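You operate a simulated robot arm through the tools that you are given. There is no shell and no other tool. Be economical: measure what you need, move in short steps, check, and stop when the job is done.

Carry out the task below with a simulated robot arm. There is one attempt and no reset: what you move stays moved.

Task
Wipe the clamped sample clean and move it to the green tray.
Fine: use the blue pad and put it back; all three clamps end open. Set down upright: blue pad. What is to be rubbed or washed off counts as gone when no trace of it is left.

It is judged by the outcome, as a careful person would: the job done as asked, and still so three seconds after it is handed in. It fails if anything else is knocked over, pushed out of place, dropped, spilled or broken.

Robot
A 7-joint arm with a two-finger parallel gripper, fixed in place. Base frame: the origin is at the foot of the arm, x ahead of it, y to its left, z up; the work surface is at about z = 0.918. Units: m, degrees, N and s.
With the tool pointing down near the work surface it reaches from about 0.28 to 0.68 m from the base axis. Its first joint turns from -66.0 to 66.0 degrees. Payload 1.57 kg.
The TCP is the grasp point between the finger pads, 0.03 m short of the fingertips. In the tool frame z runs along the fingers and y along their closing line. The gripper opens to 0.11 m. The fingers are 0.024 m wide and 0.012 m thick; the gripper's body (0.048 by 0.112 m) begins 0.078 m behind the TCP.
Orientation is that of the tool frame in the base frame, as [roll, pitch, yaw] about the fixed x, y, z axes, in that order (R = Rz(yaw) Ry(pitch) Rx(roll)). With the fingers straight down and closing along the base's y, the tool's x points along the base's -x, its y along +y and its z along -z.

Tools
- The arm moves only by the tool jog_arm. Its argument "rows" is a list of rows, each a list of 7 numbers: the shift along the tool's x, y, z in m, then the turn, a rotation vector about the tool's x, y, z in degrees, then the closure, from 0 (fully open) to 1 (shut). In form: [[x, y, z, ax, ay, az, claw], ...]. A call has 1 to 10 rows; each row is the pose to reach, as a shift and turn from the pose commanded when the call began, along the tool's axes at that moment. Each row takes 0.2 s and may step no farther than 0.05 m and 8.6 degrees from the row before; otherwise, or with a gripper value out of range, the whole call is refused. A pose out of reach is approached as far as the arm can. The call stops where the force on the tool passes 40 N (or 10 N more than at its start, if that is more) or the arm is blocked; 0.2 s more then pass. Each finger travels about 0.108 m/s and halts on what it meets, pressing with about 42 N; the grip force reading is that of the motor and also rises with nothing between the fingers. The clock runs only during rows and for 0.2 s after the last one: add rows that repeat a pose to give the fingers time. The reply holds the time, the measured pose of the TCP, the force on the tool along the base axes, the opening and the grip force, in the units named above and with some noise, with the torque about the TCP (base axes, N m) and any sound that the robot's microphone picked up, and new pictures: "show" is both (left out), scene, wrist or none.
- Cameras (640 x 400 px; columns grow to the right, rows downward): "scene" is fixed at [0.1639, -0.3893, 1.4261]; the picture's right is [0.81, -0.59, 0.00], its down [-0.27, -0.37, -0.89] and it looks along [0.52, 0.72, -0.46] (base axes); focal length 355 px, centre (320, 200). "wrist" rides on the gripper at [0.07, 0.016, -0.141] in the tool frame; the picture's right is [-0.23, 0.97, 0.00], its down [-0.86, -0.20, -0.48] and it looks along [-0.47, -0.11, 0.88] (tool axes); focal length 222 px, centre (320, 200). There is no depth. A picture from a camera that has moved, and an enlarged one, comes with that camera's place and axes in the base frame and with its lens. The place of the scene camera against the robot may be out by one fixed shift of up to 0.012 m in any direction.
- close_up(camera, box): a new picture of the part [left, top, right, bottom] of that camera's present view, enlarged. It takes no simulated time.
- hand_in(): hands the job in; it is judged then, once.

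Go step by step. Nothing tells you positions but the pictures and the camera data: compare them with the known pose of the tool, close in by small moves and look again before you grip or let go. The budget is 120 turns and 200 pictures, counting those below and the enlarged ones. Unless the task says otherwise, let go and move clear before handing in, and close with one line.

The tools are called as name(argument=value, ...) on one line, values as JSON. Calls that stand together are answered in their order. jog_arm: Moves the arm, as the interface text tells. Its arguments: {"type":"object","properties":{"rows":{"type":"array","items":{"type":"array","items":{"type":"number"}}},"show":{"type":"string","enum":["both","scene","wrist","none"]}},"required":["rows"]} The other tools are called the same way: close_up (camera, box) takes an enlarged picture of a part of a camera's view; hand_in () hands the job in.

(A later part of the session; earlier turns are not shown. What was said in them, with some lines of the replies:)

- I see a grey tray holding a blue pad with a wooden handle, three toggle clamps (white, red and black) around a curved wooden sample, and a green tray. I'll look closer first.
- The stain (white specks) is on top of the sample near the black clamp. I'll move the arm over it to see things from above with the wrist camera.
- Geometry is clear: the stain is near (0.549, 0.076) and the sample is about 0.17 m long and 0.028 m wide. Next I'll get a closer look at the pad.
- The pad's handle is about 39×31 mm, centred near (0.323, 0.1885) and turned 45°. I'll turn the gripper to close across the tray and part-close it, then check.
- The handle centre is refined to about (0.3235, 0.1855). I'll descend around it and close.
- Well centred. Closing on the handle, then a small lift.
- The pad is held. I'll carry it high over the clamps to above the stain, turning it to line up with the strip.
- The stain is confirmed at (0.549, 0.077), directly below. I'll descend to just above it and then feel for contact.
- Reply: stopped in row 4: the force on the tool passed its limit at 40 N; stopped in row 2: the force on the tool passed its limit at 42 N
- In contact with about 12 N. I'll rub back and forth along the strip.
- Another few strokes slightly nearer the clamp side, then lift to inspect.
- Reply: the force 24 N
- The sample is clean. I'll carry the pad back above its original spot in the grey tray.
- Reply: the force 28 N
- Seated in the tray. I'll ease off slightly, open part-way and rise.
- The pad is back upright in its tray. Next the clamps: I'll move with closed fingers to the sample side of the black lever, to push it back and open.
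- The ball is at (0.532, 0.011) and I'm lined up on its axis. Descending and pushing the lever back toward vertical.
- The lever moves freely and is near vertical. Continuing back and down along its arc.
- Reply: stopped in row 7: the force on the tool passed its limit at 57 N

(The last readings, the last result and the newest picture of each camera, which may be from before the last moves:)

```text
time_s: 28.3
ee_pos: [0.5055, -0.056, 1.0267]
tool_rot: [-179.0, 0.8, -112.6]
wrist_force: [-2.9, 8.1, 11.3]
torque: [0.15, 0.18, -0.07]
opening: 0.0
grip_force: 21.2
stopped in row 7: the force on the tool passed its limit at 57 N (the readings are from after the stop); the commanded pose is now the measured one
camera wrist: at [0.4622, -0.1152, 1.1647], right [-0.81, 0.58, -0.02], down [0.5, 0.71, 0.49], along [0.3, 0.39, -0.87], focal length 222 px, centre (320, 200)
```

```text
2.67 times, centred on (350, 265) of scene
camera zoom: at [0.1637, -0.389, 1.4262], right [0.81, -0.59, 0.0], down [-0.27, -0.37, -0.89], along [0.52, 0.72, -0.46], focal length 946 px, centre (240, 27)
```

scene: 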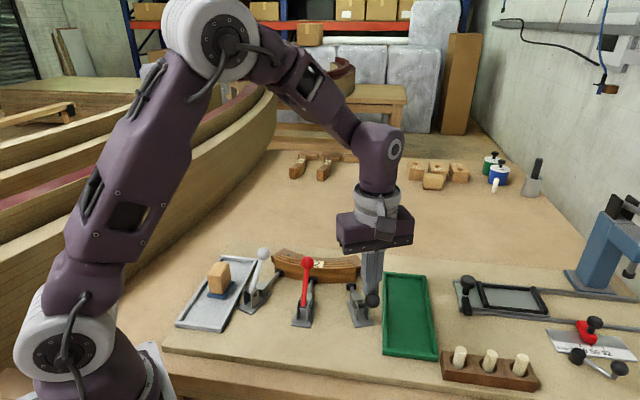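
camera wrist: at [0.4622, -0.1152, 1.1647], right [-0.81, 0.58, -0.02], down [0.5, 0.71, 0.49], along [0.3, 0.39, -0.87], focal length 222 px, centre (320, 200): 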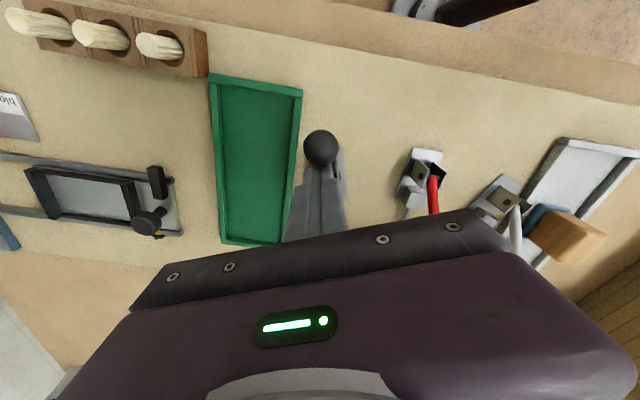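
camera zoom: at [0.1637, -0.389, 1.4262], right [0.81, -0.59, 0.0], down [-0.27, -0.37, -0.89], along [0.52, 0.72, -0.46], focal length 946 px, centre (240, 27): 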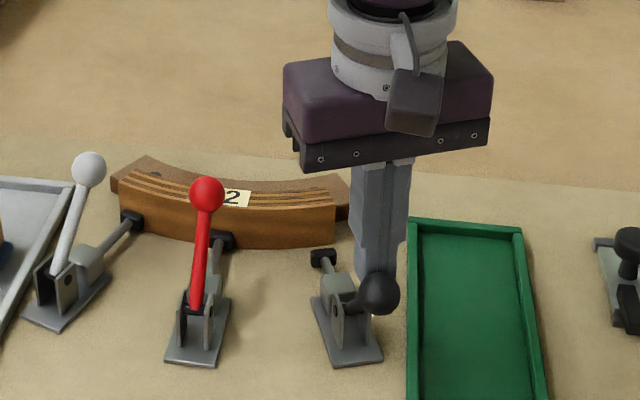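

The black lever is back at its stop and its plunger is well retracted. I'll rise clear and check.

jog_arm(rows=[[-0.003, 0, -0.03, 0, 0, 0, 1], [-0.005, 0, -0.07, 0, 0, 0, 1], [-0.005, 0, -0.095, 0, 0, 0, 1], [-0.005, 0, -0.095, 0, 0, 0, 1]], show="wrist")

close_up(camera="scene", box=[290, 230, 390, 340])

```text
time_s: 29.3
ee_pos: [0.505, -0.053, 1.1201]
tool_rot: [-178.8, 0.7, -112.6]
wrist_force: [0.3, -0.4, 0.0]
torque: [-0.02, -0.01, -0.01]
opening: 0.0
grip_force: 21.6
camera wrist: at [0.462, -0.1116, 1.2596], right [-0.81, 0.58, -0.02], down [0.5, 0.71, 0.49], along [0.3, 0.39, -0.87], focal length 222 px, centre (320, 200)
```

wrist: 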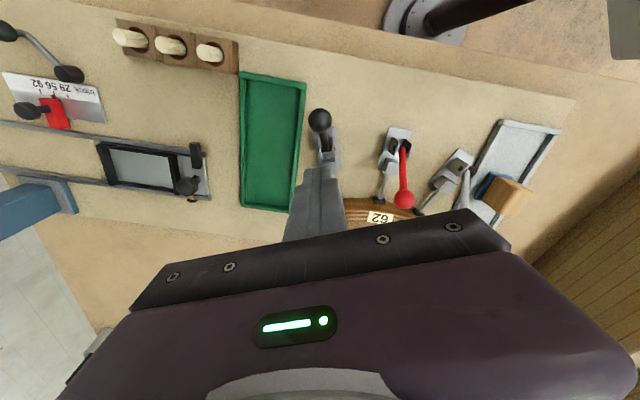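

```text
3.64 times, centred on (340, 285) of scene
camera zoom: at [0.1639, -0.3893, 1.4261], right [0.81, -0.59, 0.0], down [-0.27, -0.37, -0.89], along [0.52, 0.72, -0.46], focal length 1290 px, centre (247, -109)
```

zoom: 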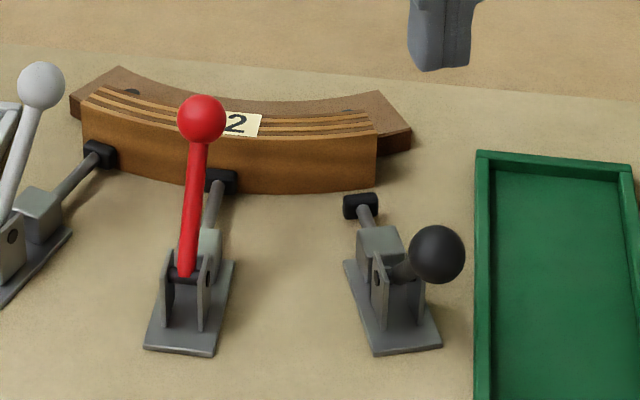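

Black is open. Moving to the sample side of the red lever.

jog_arm(rows=[[-0.0316, 0.0182, 0, -0.3, 0.2, 5, 1], [-0.0631, 0.0363, 0, -0.6, 0.4, 10, 1], [-0.0946, 0.0545, 0, -0.9, 0.5, 15, 1], [-0.1262, 0.0726, 0, -1.2, 0.7, 20.4, 1], [-0.1262, 0.0726, 0, -1.2, 0.7, 20.4, 1]], show="wrist")

close_up(camera="wrist", box=[220, 40, 420, 200])

```text
time_s: 30.5
ee_pos: [0.4864, 0.0913, 1.1199]
tool_rot: [179.6, 0.2, -133.1]
wrist_force: [0.0, 0.0, 0.3]
torque: [0.01, -0.03, -0.03]
opening: 0.0
grip_force: 21.2
camera wrist: at [0.429, 0.0515, 1.2598], right [-0.56, 0.83, 0.01], down [0.73, 0.49, 0.48], along [0.4, 0.27, -0.88], focal length 222 px, centre (320, 200)
```

wrist: 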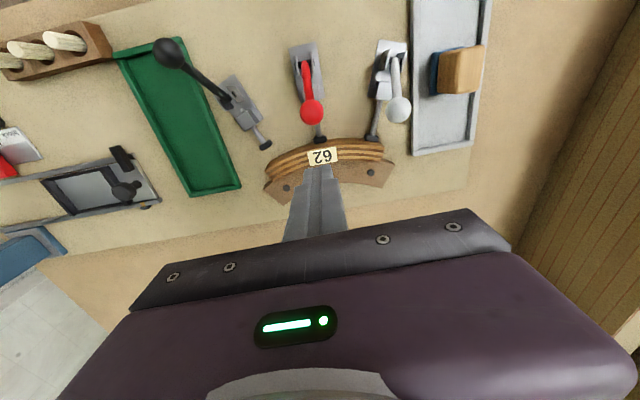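

```text
2.50 times, centred on (320, 120) of wrist
camera zoom: at [0.429, 0.0515, 1.2598], right [-0.56, 0.83, 0.01], down [0.73, 0.49, 0.48], along [0.4, 0.27, -0.88], focal length 555 px, centre (320, 400)
```

zoom: 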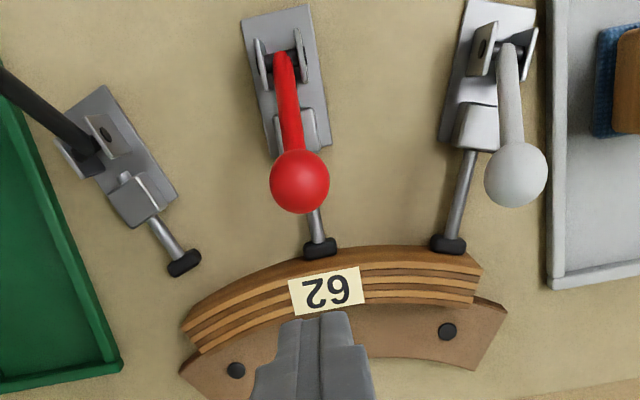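

Same geometry as before. Repeating the push on red.

jog_arm(rows=[[0, 0, 0.045, 0, 0, 0, 1], [0, 0, 0.086, 0, 0, 0, 1], [0.008, 0, 0.09, 0, 0, 0, 1], [0.018, 0, 0.089, 0, 0, 0, 1], [0.028, 0, 0.0865, 0, 0, 0, 1], [0.038, 0, 0.0835, 0, 0, 0, 1], [0.048, 0, 0.0795, 0, 0, 0, 1], [0.058, 0, 0.0775, 0, 0, 0, 1]], show="none")

close_up(camera="scene", box=[240, 190, 390, 340])

```text
time_s: 32.3
ee_pos: [0.4467, 0.0483, 1.0421]
tool_rot: [179.7, 0.2, -133.0]
wrist_force: [0.3, 0.1, -0.2]
torque: [-0.02, -0.01, 0.04]
opening: 0.0
grip_force: 20.9
```

```text
2.67 times, centred on (315, 265) of scene
camera zoom: at [0.1639, -0.3893, 1.4261], right [0.81, -0.59, 0.0], down [-0.27, -0.37, -0.89], along [0.52, 0.72, -0.46], focal length 946 px, centre (333, 27)
```

zoom: 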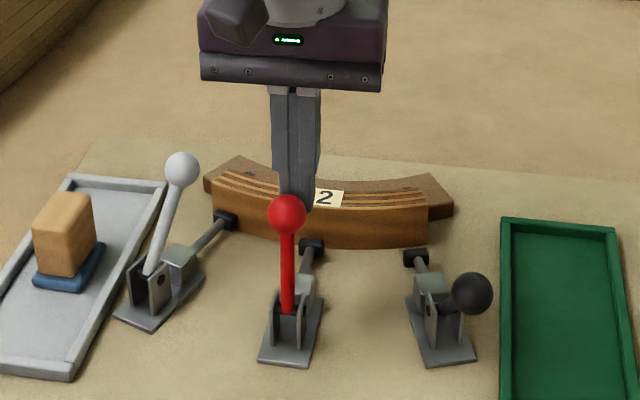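

jog_arm(rows=[[0.01, 0, 0, 0, 0, 0, 1], [0.02, 0, 0.001, 0, 0, 0, 1], [0.03, 0, 0.003, 0, 0, 0, 1], [0.04, 0, 0.007, 0, 0, 0, 1], [0.05, 0, 0.012, 0, 0, 0, 1], [0.058, 0, 0.018, 0, 0, 0, 1], [0.064, 0, 0.023, 0, 0, 0, 1]], show="none")

close_up(camera="scene", box=[240, 190, 390, 340])

```text
time_s: 33.9
ee_pos: [0.4109, 0.0072, 1.0262]
tool_rot: [-179.7, 1.1, -133.0]
wrist_force: [1.0, 5.9, 8.4]
torque: [0.15, 0.03, -0.09]
opening: 0.0
grip_force: 21.6
stopped in row 7: the force on the tool passed its limit at 53 N (the readings are from after the stop); the commanded pose is now the measured one
```

```text
2.67 times, centred on (315, 265) of scene
camera zoom: at [0.1638, -0.3891, 1.4261], right [0.81, -0.59, 0.0], down [-0.27, -0.37, -0.89], along [0.52, 0.72, -0.46], focal length 946 px, centre (333, 27)
```

zoom: 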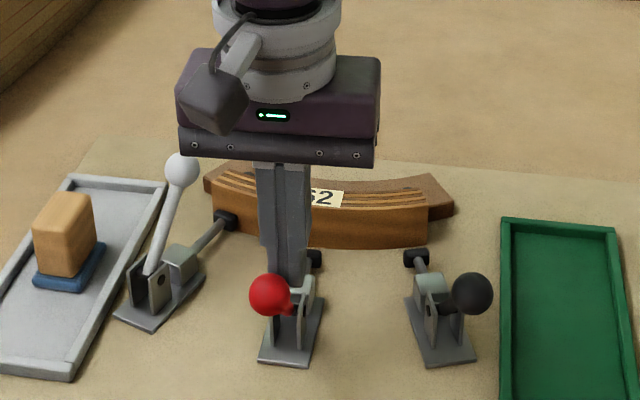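

Red is open. Rising and moving to the white lever.

jog_arm(rows=[[-0.003, 0, -0.035, 0, 0, 0, 1], [-0.005, 0, -0.075, 0, 0, 0, 1], [-0.005, 0, -0.095, 0, 0, 0, 1], [-0.035, 0.0195, -0.095, 0, 0.3, 5, 1], [-0.065, 0.039, -0.095, -0.1, 0.6, 10, 1], [-0.0956, 0.0584, -0.095, -0.2, 0.9, 15, 1], [-0.1261, 0.0778, -0.095, -0.3, 1.1, 19, 1], [-0.1261, 0.0778, -0.095, -0.3, 1.1, 19, 1]], show="none")

close_up(camera="wrist", box=[220, 40, 420, 200])

close_up(camera="scene", box=[200, 190, 390, 340])

```text
time_s: 35.6
ee_pos: [0.4374, 0.1525, 1.1229]
tool_rot: [179.9, -0.2, -151.7]
wrist_force: [-0.2, 0.6, -0.3]
torque: [0.0, 0.02, 0.02]
opening: 0.0
grip_force: 21.1
```

```text
2.50 times, centred on (320, 120) of wrist
camera zoom: at [0.3708, 0.1335, 1.2636], right [-0.26, 0.97, 0.0], down [0.85, 0.23, 0.48], along [0.46, 0.13, -0.88], focal length 555 px, centre (320, 400)
```

zoom: 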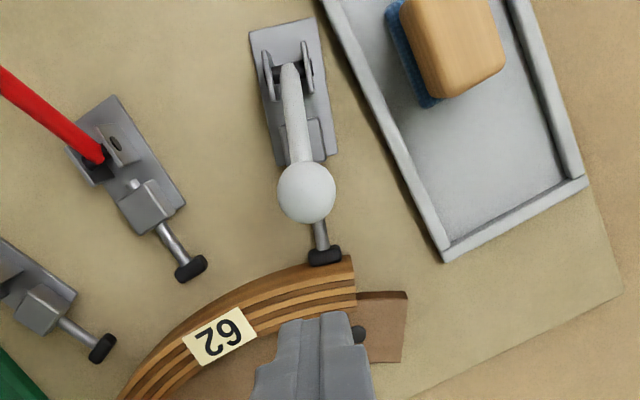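

```text
2.67 times, centred on (295, 265) of scene
camera zoom: at [0.1639, -0.3892, 1.4261], right [0.81, -0.58, 0.0], down [-0.27, -0.37, -0.89], along [0.52, 0.72, -0.46], focal length 946 px, centre (387, 27)
```

zoom: 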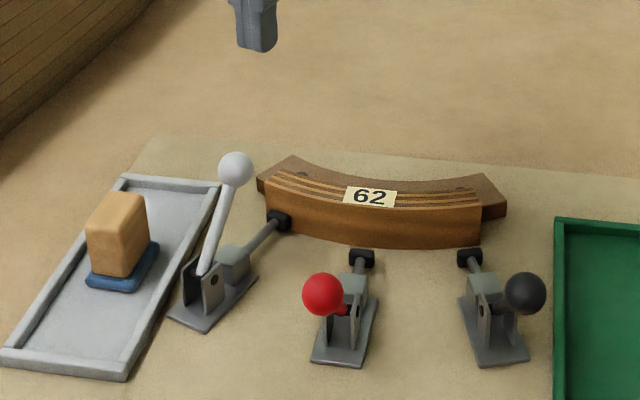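

jog_arm(rows=[[-0.004, 0.002, 0.045, 0, 0, 0, 1], [-0.004, 0.002, 0.09, 0, 0, 0, 1], [0.004, 0.002, 0.093, 0, 0, 0, 1], [0.014, 0.002, 0.092, 0, 0, 0, 1], [0.024, 0.002, 0.0895, 0, 0, 0, 1], [0.034, 0.002, 0.0865, 0, 0, 0, 1], [0.044, 0.002, 0.0825, 0, 0, 0, 1], [0.054, 0.002, 0.0805, 0, 0, 0, 1]], show="none")

close_up(camera="scene", box=[200, 190, 350, 340])

```text
time_s: 37.5
ee_pos: [0.3898, 0.127, 1.0412]
tool_rot: [179.7, -0.2, -151.8]
wrist_force: [-0.1, -0.4, 0.2]
torque: [-0.03, 0.01, 0.01]
opening: 0.0
grip_force: 21.4
```

```text
2.67 times, centred on (275, 265) of scene
camera zoom: at [0.1639, -0.3893, 1.4261], right [0.81, -0.59, 0.0], down [-0.27, -0.37, -0.89], along [0.52, 0.72, -0.46], focal length 946 px, centre (440, 27)
```

zoom: 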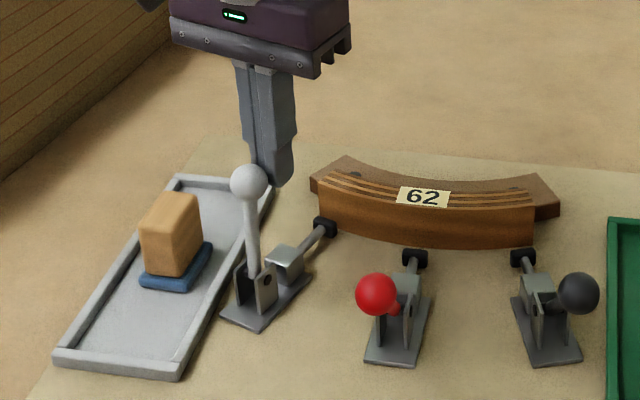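

jog_arm(rows=[[0.01, 0, 0, 0, 0, 0, 1], [0.02, 0, 0.001, 0, 0, 0, 1], [0.03, 0, 0.003, 0, 0, 0, 1], [0.04, 0, 0.007, 0, 0, 0, 1], [0.05, 0, 0.012, 0, 0, 0, 1], [0.058, 0, 0.018, 0, 0, 0, 1], [0.064, 0, 0.023, 0, 0, 0, 1]], show="none")

close_up(camera="scene", box=[200, 190, 350, 340])

```text
time_s: 38.9
ee_pos: [0.3434, 0.102, 1.0258]
tool_rot: [179.9, 1.0, -151.6]
wrist_force: [4.6, 0.1, 3.9]
torque: [0.03, -0.07, 0.03]
opening: 0.0
grip_force: 21.5
stopped in row 7: the force on the tool passed its limit at 52 N (the readings are from after the stop); the commanded pose is now the measured one
```

```text
2.67 times, centred on (275, 265) of scene
camera zoom: at [0.164, -0.3893, 1.426], right [0.81, -0.59, 0.0], down [-0.27, -0.37, -0.89], along [0.52, 0.72, -0.46], focal length 946 px, centre (440, 27)
```

zoom: 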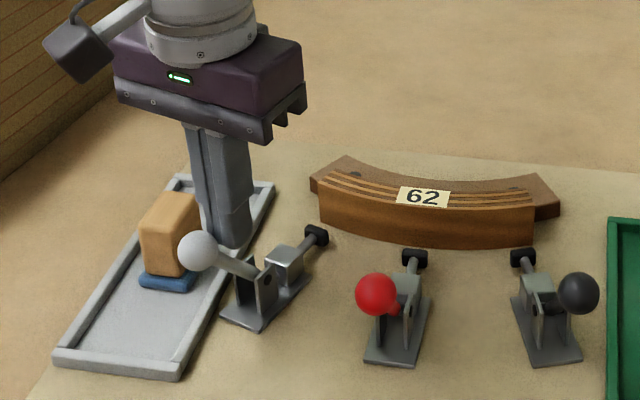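

All three levers are back with their plungers retracted. Now I'll rise, turn the gripper to close across the strip, and move over its middle.

jog_arm(rows=[[-0.003, 0, -0.045, 0, 0, 0, 1], [-0.005, 0, -0.09, 0, 0, 0, 1], [-0.023, -0.009, -0.1, 0, 1, 8, 1], [-0.041, -0.018, -0.1, 0, 1, 16, 1], [-0.059, -0.027, -0.1, 0, 1, 24, 0.9], [-0.077, -0.036, -0.1, 0, 1, 32, 0.8], [-0.095, -0.045, -0.1, 0, 1, 40, 0.7], [-0.113, -0.054, -0.1, 0, 1, 48, 0.55], [-0.131, -0.063, -0.1, 0, 1, 56, 0.55], [-0.1486, -0.0713, -0.1, 0, 1, 64, 0.55]])

close_up(camera="scene", box=[180, 240, 400, 350])

```text
time_s: 41.1
ee_pos: [0.5061, 0.1105, 1.1283]
tool_rot: [179.6, -0.5, 144.2]
wrist_force: [0.1, -0.4, 0.5]
torque: [0.01, 0.0, -0.01]
opening: 0.0497
grip_force: 0.1
camera wrist: at [0.4607, 0.1627, 1.269], right [0.75, 0.66, 0.0], down [0.58, -0.67, 0.47], along [0.31, -0.35, -0.88], focal length 222 px, centre (320, 200)
```

scene: 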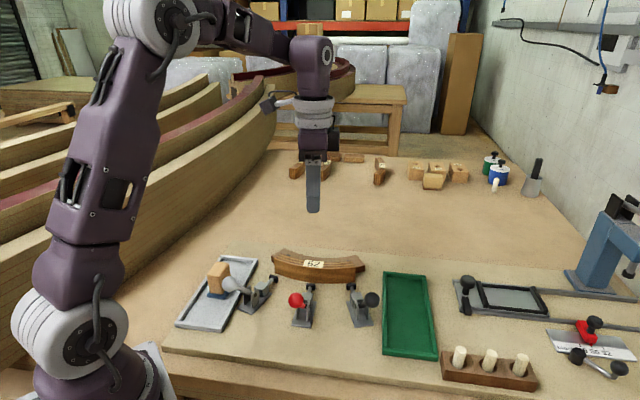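
wrist: 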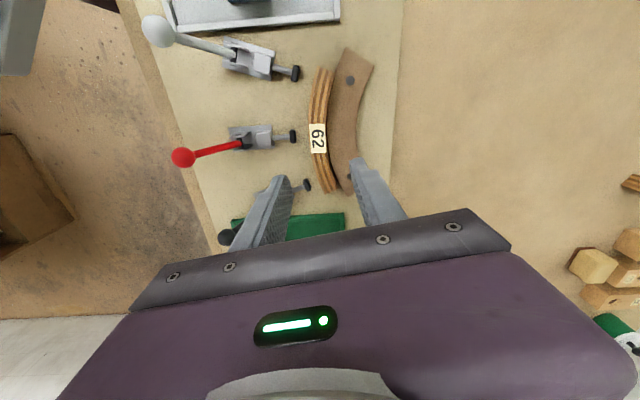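

```text
2.91 times, centred on (290, 295) of scene
camera zoom: at [0.1639, -0.3893, 1.4261], right [0.81, -0.59, 0.0], down [-0.27, -0.37, -0.89], along [0.52, 0.72, -0.46], focal length 1032 px, centre (407, -76)
```

zoom: 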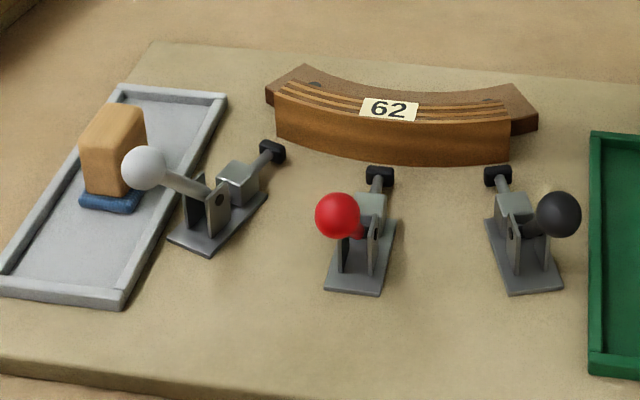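

jog_arm(rows=[[0, 0, 0, 0.2, -0.3, 8, 0.55], [0, 0, 0, 0.2, -0.3, 8, 0.55]], show="none")

close_up(camera="wrist", box=[230, 30, 430, 220])

```text
time_s: 41.7
ee_pos: [0.506, 0.1091, 1.129]
tool_rot: [179.9, -0.4, 136.3]
wrist_force: [0.3, -0.2, 0.3]
torque: [-0.01, 0.0, -0.02]
opening: 0.0496
grip_force: 0.0
```

```text
2.11 times, centred on (330, 125) of wrist
camera zoom: at [0.4682, 0.1695, 1.2688], right [0.84, 0.55, 0.0], down [0.48, -0.74, 0.47], along [0.26, -0.4, -0.88], focal length 468 px, centre (299, 358)
```

zoom: 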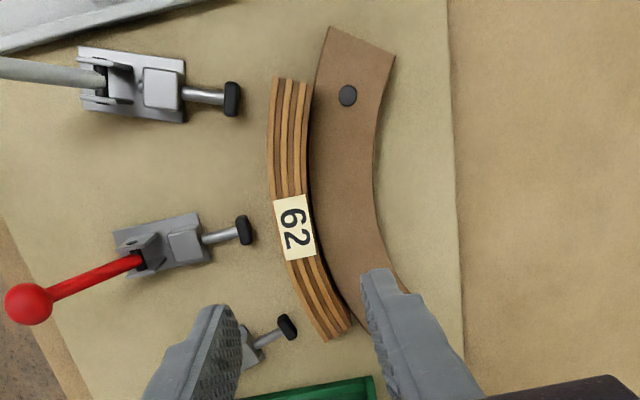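

The strip's middle is at (0.506, 0.1085), right under the TCP. Descending so the fingertips stay just above the low form behind the strip.

jog_arm(rows=[[0, 0, 0.045, 0, 0, 1.7, 0.55], [0, 0, 0.09, 0, 0, 1.7, 0.55], [0, 0, 0.125, 0, 0, 1.7, 0.55], [0, 0, 0.145, 0, 0, 1.7, 0.55], [0, 0, 0.15, 0, 0, 1.7, 0.55], [0, 0, 0.153, 0, 0, 1.7, 0.55], [0, 0, 0.153, 0, 0, 1.7, 0.55]])

close_up(camera="scene", box=[250, 220, 380, 310])

close_up(camera="wrist", box=[220, 60, 420, 240])

```text
time_s: 43.3
ee_pos: [0.5052, 0.1103, 0.9742]
tool_rot: [179.9, -0.2, 134.7]
wrist_force: [-0.4, -1.0, 0.4]
torque: [0.01, -0.01, 0.0]
opening: 0.0497
grip_force: 0.1
camera wrist: at [0.4695, 0.171, 1.116], right [0.85, 0.52, 0.0], down [0.46, -0.75, 0.47], along [0.25, -0.4, -0.88], focal length 222 px, centre (320, 200)
```

scene: 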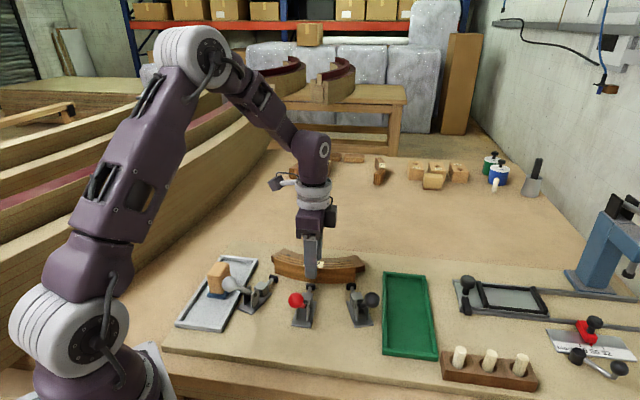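
wrist: 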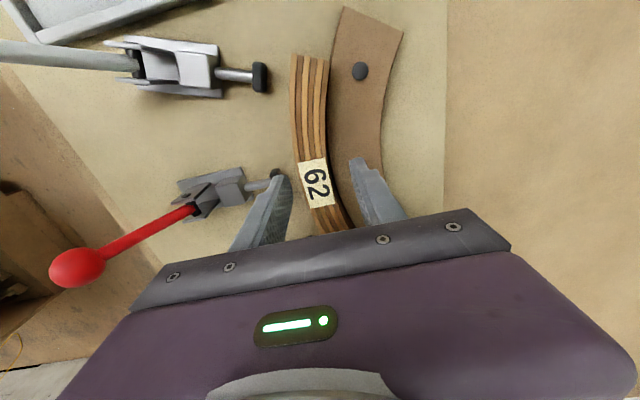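

```text
4.44 times, centred on (315, 265) of scene
camera zoom: at [0.1639, -0.3893, 1.4261], right [0.81, -0.59, 0.0], down [-0.27, -0.37, -0.89], along [0.52, 0.72, -0.46], focal length 1577 px, centre (342, -89)
```

zoom: 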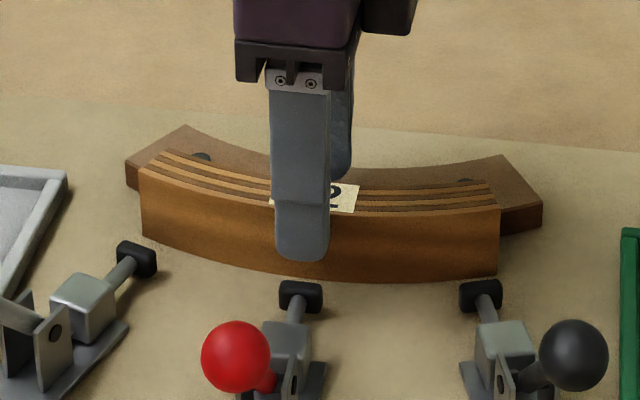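

```text
2.22 times, centred on (320, 150) of wrist
camera zoom: at [0.4695, 0.171, 1.116], right [0.85, 0.52, 0.0], down [0.46, -0.75, 0.47], along [0.25, -0.4, -0.88], focal length 494 px, centre (320, 311)
```

zoom: 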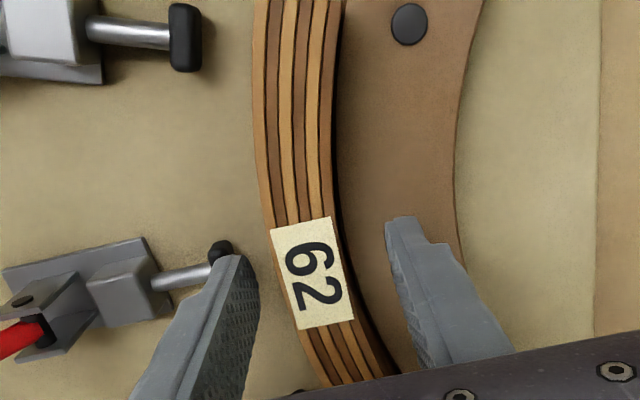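

Fingers straddle the strip well. A further 4 mm down, then close.

jog_arm(rows=[[0, 0, 0.002, 0, 0, 0, 0.55], [0, 0, 0.004, 0, 0, 0, 0.55], [0, 0, 0.004, 0, 0, 0, 0.8], [0, 0, 0.004, 0, 0, 0, 1], [0, 0, 0.004, 0, 0, 0, 1], [0, 0, 0.004, 0, 0, 0, 1]], show="wrist")

```text
time_s: 44.7
ee_pos: [0.5037, 0.1088, 0.9721]
tool_rot: [-179.9, -0.3, 134.5]
wrist_force: [-20.4, -20.5, 5.1]
torque: [-0.67, 0.55, 0.11]
opening: 0.0238
grip_force: 35.8
camera wrist: at [0.4687, 0.17, 1.1119], right [0.85, 0.52, 0.0], down [0.46, -0.75, 0.47], along [0.24, -0.41, -0.88], focal length 222 px, centre (320, 200)
```

wrist: 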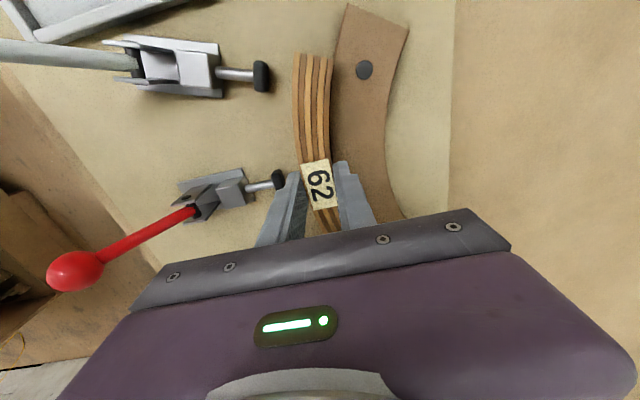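

There's a sideways load against the form because the strip is slightly off-centre. I'll relax by shifting back about 3 mm, check the force, then lift.

jog_arm(rows=[[0, -0.0015, 0, 0, 0, 0, 1], [0, -0.003, 0, 0, 0, 0, 1], [0, -0.003, 0, 0, 0, 0, 1]], show="none")

```text
time_s: 45.5
ee_pos: [0.5038, 0.108, 0.9709]
tool_rot: [179.8, -0.3, 134.7]
wrist_force: [-4.2, -6.6, -3.4]
torque: [-0.25, 0.21, -0.02]
opening: 0.0241
grip_force: 35.9
```

jog_arm(rows=[[0, -0.002, -0.003, 0, 0, 0, 1], [0, -0.003, -0.008, 0, 0, 0, 1], [0, -0.003, -0.02, 0, 0, 0, 1], [0, -0.003, -0.04, 0, 0, 0, 1], [0, -0.003, -0.04, 0, 0, 0, 1]])

close_up(camera="scene", box=[240, 200, 400, 320])

```text
time_s: 46.7
ee_pos: [0.5001, 0.1068, 1.0118]
tool_rot: [179.9, -0.2, 134.5]
wrist_force: [-0.7, -0.6, -1.3]
torque: [0.01, -0.02, -0.01]
opening: 0.024
grip_force: 35.9
camera wrist: at [0.4656, 0.167, 1.1529], right [0.85, 0.52, 0.0], down [0.46, -0.75, 0.47], along [0.25, -0.4, -0.88], focal length 222 px, centre (320, 200)
```

scene: 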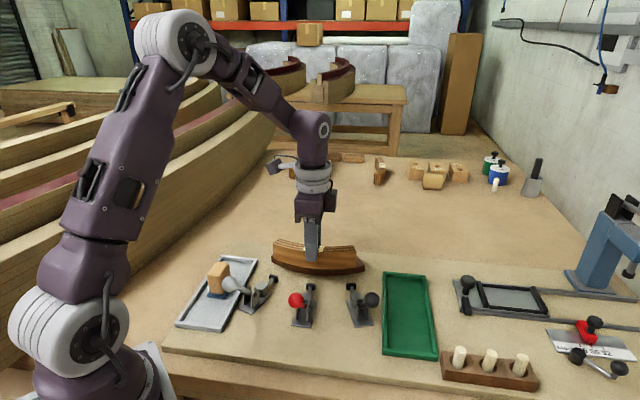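
wrist: 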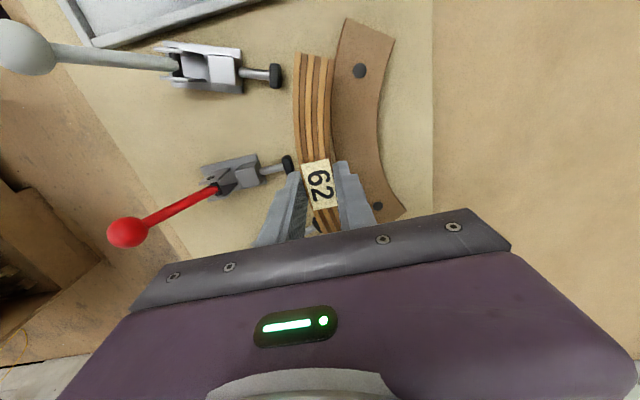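

```text
3.33 times, centred on (320, 260) of scene
camera zoom: at [0.1639, -0.3893, 1.4261], right [0.81, -0.59, 0.0], down [-0.27, -0.37, -0.89], along [0.52, 0.72, -0.46], focal length 1183 px, centre (320, 0)
```

zoom: 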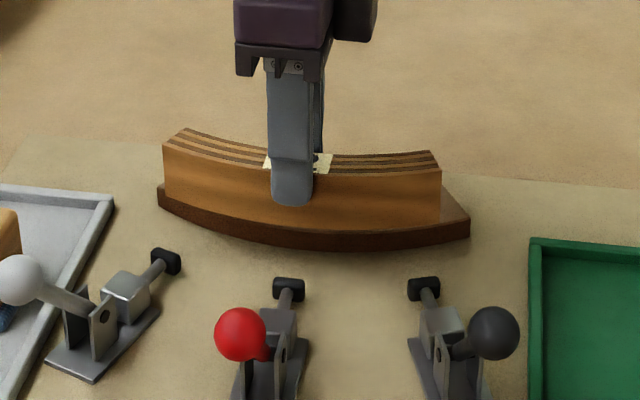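

The strip is lifted cleanly. Raising it high, then carrying and rotating it toward the green tray.

jog_arm(rows=[[0, 0, -0.04, 0, 0, 0, 1], [0, 0, -0.08, 0, 0, -2, 1], [0, 0, -0.108, 0, 0, -8, 1], [-0.028, -0.0085, -0.108, 0, 0, -16, 1], [-0.056, -0.017, -0.108, 0, 0, -24, 1], [-0.085, -0.0256, -0.108, 0, 0, -32, 1], [-0.114, -0.0341, -0.108, 0, 0, -40, 1], [-0.142, -0.0426, -0.108, 0, 0, -48, 1], [-0.17, -0.051, -0.108, 0, 0, -56, 1], [-0.199, -0.0597, -0.108, 0, 0, -64, 1]], show="none")

jog_arm(rows=[[0, 0, 0, 0, 0, -8, 1], [0, 0, 0, 0, 0, -16, 1], [0, 0, 0, 0, 0, -24, 1], [0, 0, 0, 0, 0, -26, 1], [0, 0, 0, 0, 0, -26, 1]])

close_up(camera="wrist", box=[180, 0, 480, 220])

close_up(camera="scene", box=[300, 180, 480, 380])

```text
time_s: 48.9
ee_pos: [0.5993, -0.0798, 1.1176]
tool_rot: [179.7, 0.0, -161.3]
wrist_force: [0.0, -0.2, -1.4]
torque: [-0.01, 0.0, -0.01]
opening: 0.0239
grip_force: 35.9
```

```text
time_s: 50.1
ee_pos: [0.6, -0.0777, 1.1191]
tool_rot: [179.7, 0.2, -135.3]
wrist_force: [0.1, -0.5, -1.2]
torque: [0.02, 0.03, 0.06]
opening: 0.024
grip_force: 35.8
camera wrist: at [0.5395, -0.116, 1.2584], right [-0.52, 0.85, 0.0], down [0.75, 0.46, 0.48], along [0.41, 0.25, -0.88], focal length 222 px, centre (320, 200)
```

scene: 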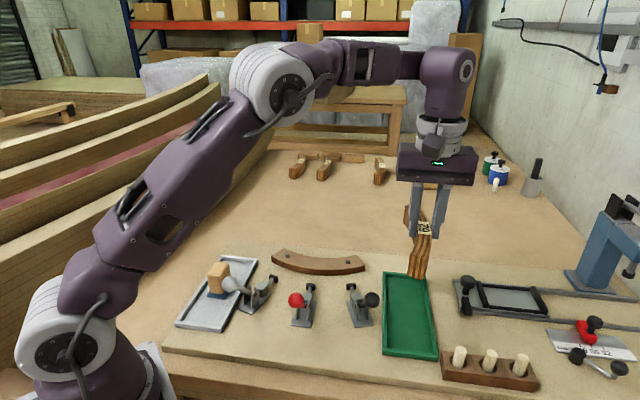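
wrist: 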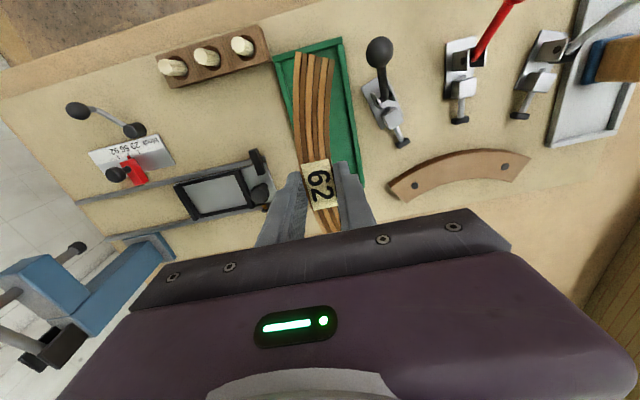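

```text
1.82 times, centred on (330, 110) of wrist
camera zoom: at [0.5395, -0.116, 1.2584], right [-0.52, 0.85, 0.0], down [0.75, 0.46, 0.48], along [0.41, 0.25, -0.88], focal length 404 px, centre (302, 364)
```

zoom: 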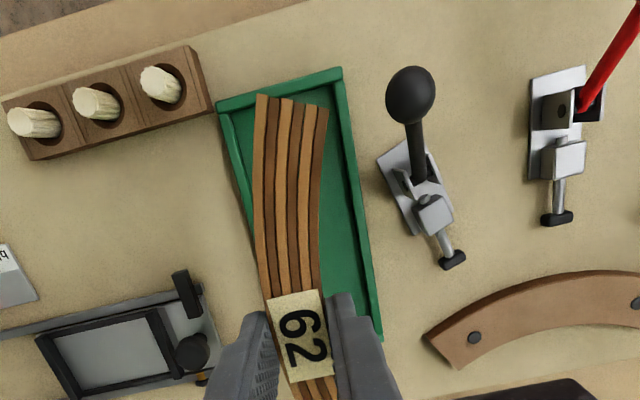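

```text
2.00 times, centred on (390, 280) of scene
camera zoom: at [0.1639, -0.3893, 1.4261], right [0.81, -0.59, 0.0], down [-0.27, -0.37, -0.89], along [0.52, 0.72, -0.46], focal length 710 px, centre (180, 40)
```

zoom: 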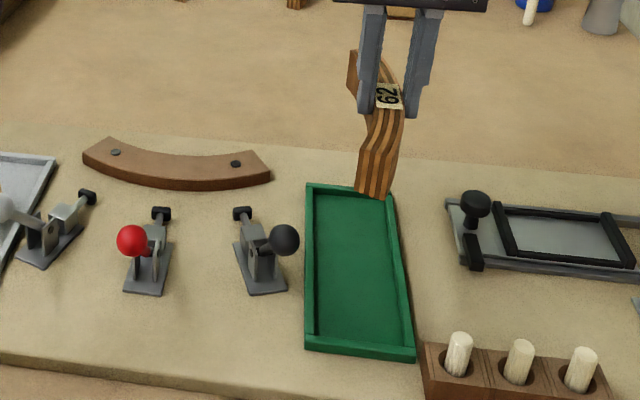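

Aligned over the tray; a 4 mm correction is needed. Descending most of the way, then checking.

jog_arm(rows=[[0.0045, 0.0012, 0.035, 0, 0, 0, 1], [0.0045, 0.0012, 0.07, 0, 0, 0, 1], [0.0045, 0.0012, 0.1, 0, 0, 0, 1], [0.0045, 0.0012, 0.115, 0, 0, 0, 1], [0.0045, 0.0012, 0.115, 0, 0, 0, 1]], show="none")

close_up(camera="wrist", box=[180, 0, 480, 220])

close_up(camera="scene", box=[330, 200, 470, 370])

```text
time_s: 51.3
ee_pos: [0.595, -0.081, 1.0022]
tool_rot: [179.8, 0.1, -135.3]
wrist_force: [0.2, 0.2, -1.3]
torque: [-0.02, 0.03, 0.01]
opening: 0.0241
grip_force: 35.9
```

```text
1.82 times, centred on (330, 110) of wrist
camera zoom: at [0.5357, -0.1175, 1.1432], right [-0.52, 0.85, 0.0], down [0.75, 0.46, 0.48], along [0.41, 0.25, -0.88], focal length 404 px, centre (302, 364)
```

zoom: 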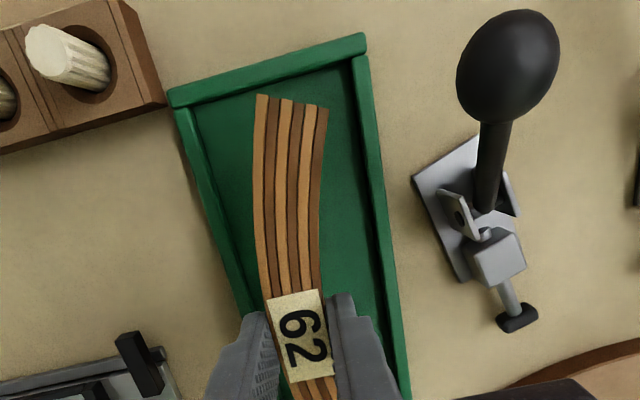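

```text
2.35 times, centred on (400, 285) of scene
camera zoom: at [0.1639, -0.3893, 1.4261], right [0.81, -0.59, 0.0], down [-0.27, -0.37, -0.89], along [0.52, 0.72, -0.46], focal length 835 px, centre (132, 0)
```

zoom: 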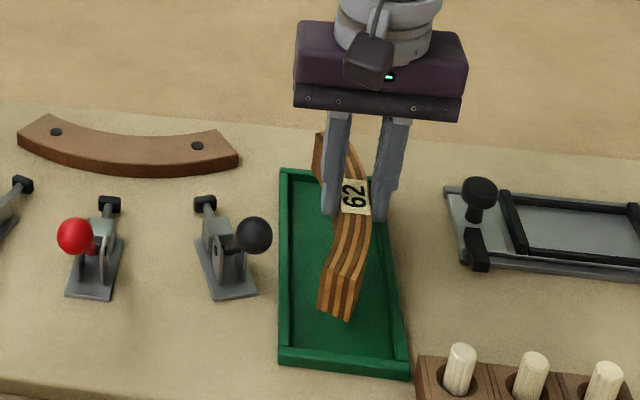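

Well inside the rims on all sides. Lowering to touch.

jog_arm(rows=[[0.002, -0.001, 0.01, 0, 0, 0, 1], [0.002, -0.001, 0.018, 0, 0, 0, 1], [0.002, -0.001, 0.022, 0, 0, 0, 1], [0.002, -0.001, 0.024, 0, 0, 0, 1], [0.002, -0.001, 0.026, 0, 0, 0, 1], [0.002, -0.001, 0.026, 0, 0, 0, 1]], show="none")

close_up(camera="scene", box=[340, 220, 460, 370])

```text
time_s: 52.7
ee_pos: [0.5934, -0.0821, 0.9773]
tool_rot: [179.7, 0.1, -135.3]
wrist_force: [-0.4, -0.3, -0.6]
torque: [0.0, 0.04, -0.03]
opening: 0.0238
grip_force: 35.8
```

```text
2.67 times, centred on (400, 295) of scene
camera zoom: at [0.1639, -0.3893, 1.4261], right [0.81, -0.59, 0.0], down [-0.27, -0.37, -0.89], along [0.52, 0.72, -0.46], focal length 946 px, centre (107, -53)
```

zoom: 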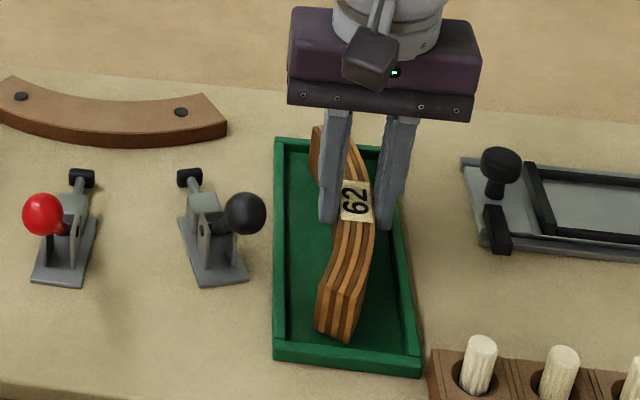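

jog_arm(rows=[[0, 0, 0.0015, 0, 0, 0, 1], [0, 0, 0.003, 0, 0, 0, 1], [0, 0, 0.0045, 0, 0, 0, 1], [0, 0, 0.0045, 0, 0, 0, 1]], show="none")

```text
time_s: 53.7
ee_pos: [0.594, -0.0812, 0.9746]
tool_rot: [179.9, 0.3, -135.3]
wrist_force: [-4.4, 2.0, 23.7]
torque: [-0.55, 0.53, -0.06]
opening: 0.0234
grip_force: 36.1
```

It's seated. I'll back off slightly, open and rise.

jog_arm(rows=[[0, 0, 0.0025, 0, 0, 0, 1], [0, 0, 0.0025, 0, 0, 0, 0.7], [0, 0, 0.0025, 0, 0, 0, 0.58], [0, 0, 0.0025, 0, 0, 0, 0.58], [0, 0, -0.01, 0, 0, 0, 0.58], [0, 0, -0.04, 0, 0, 0, 0.58], [0, 0, -0.08, 0, 0, 0, 0.58], [0, 0, -0.12, 0, 0, 0, 0.58], [0.03, 0, -0.16, 0, 0, 0, 0.58], [0.03, 0, -0.16, 0, 0, 0, 0.58]])

close_up(camera="scene", box=[170, 230, 450, 370])

close_up(camera="wrist", box=[180, 0, 480, 220])

```text
time_s: 55.9
ee_pos: [0.573, -0.1051, 1.132]
tool_rot: [179.7, 0.1, -135.3]
wrist_force: [0.5, -0.5, 0.5]
torque: [0.0, 0.01, -0.01]
opening: 0.0461
grip_force: 0.1
camera wrist: at [0.5135, -0.1416, 1.2733], right [-0.52, 0.85, 0.01], down [0.75, 0.46, 0.48], along [0.41, 0.25, -0.88], focal length 222 px, centre (320, 200)
```

scene: 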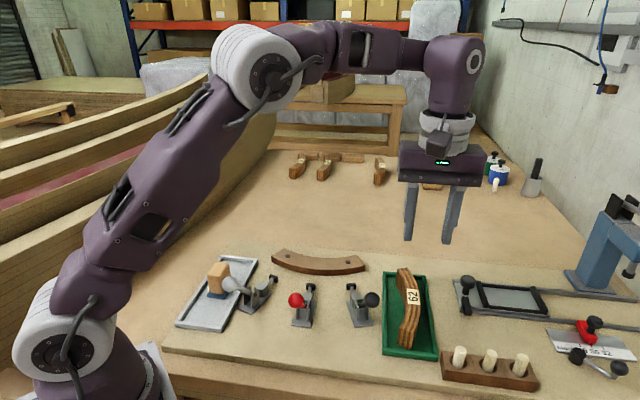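
wrist: 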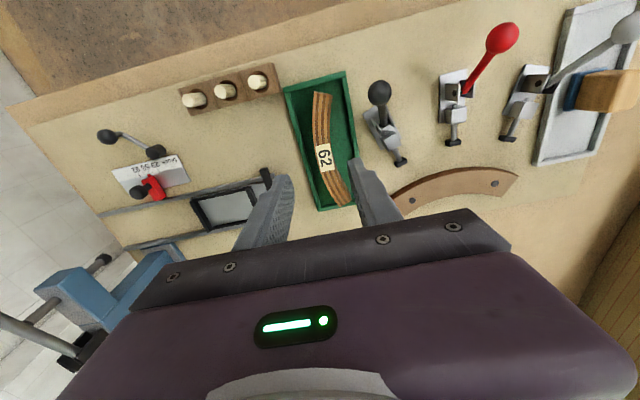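

```text
2.29 times, centred on (310, 300) of scene
camera zoom: at [0.1639, -0.3893, 1.4261], right [0.81, -0.59, 0.0], down [-0.27, -0.37, -0.89], along [0.52, 0.72, -0.46], focal length 811 px, centre (343, -29)
```

zoom: 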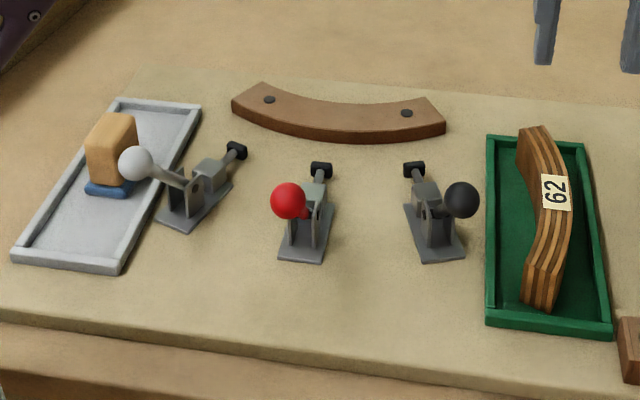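

```text
1.82 times, centred on (330, 110) of wrist
camera zoom: at [0.5135, -0.1416, 1.2733], right [-0.52, 0.85, 0.01], down [0.75, 0.46, 0.48], along [0.41, 0.25, -0.88], focal length 404 px, centre (302, 364)
```

zoom: 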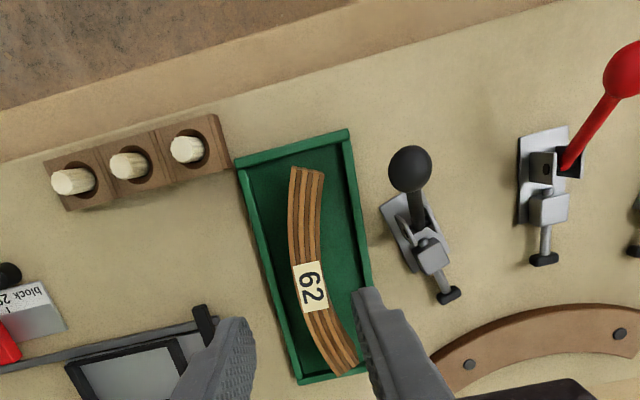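

close_up(camera="scene", box=[375, 260, 445, 365])

close_up(camera="wrist", box=[280, 65, 370, 215])

close_up(camera="scene", box=[190, 250, 290, 330])

```text
3.81 times, centred on (410, 312) of scene
camera zoom: at [0.1639, -0.3893, 1.4261], right [0.81, -0.59, 0.0], down [-0.27, -0.37, -0.89], along [0.52, 0.72, -0.46], focal length 1352 px, centre (-23, -229)
```

zoom: 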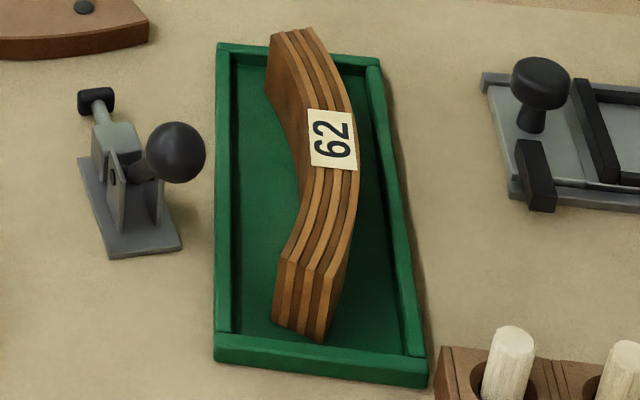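

```text
2.67 times, centred on (325, 140) of wrist
camera zoom: at [0.5135, -0.1416, 1.2733], right [-0.52, 0.85, 0.01], down [0.75, 0.46, 0.48], along [0.41, 0.25, -0.88], focal length 592 px, centre (307, 360)
```

zoom: 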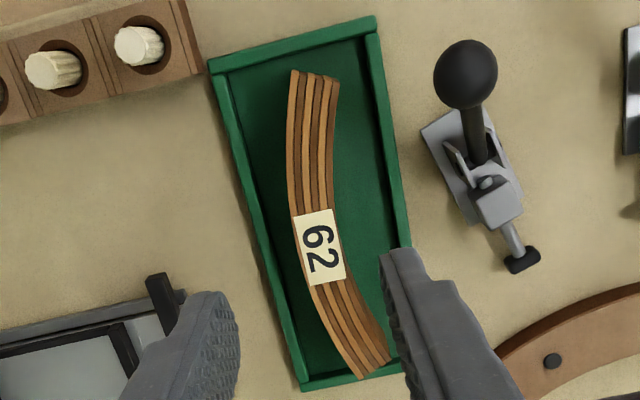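

```text
5.00 times, centred on (240, 290) of scene
camera zoom: at [0.1639, -0.3893, 1.4261], right [0.81, -0.59, 0.0], down [-0.27, -0.37, -0.89], along [0.52, 0.72, -0.46], focal length 1774 px, centre (720, -250)
```

zoom: 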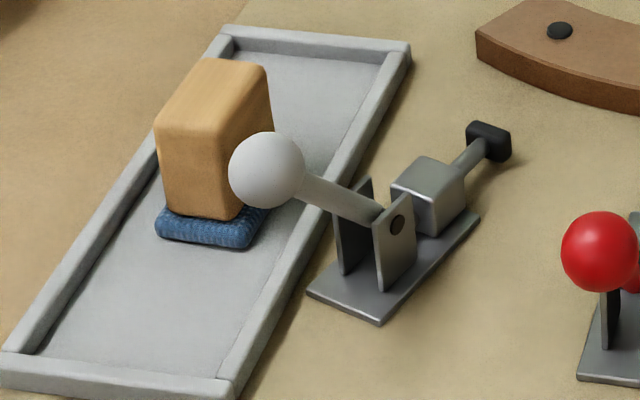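

The sample is clean and sits inside the green tray. The pad stands upright back in its own tray, all three clamps are open, and the arm is clear, so I'm handing in.

hand_in()

```text
The job is handed in.
```

The job is handed in: the sample is wiped clean and in the green tray, the blue pad is back upright in its tray, and all three clamps are open.
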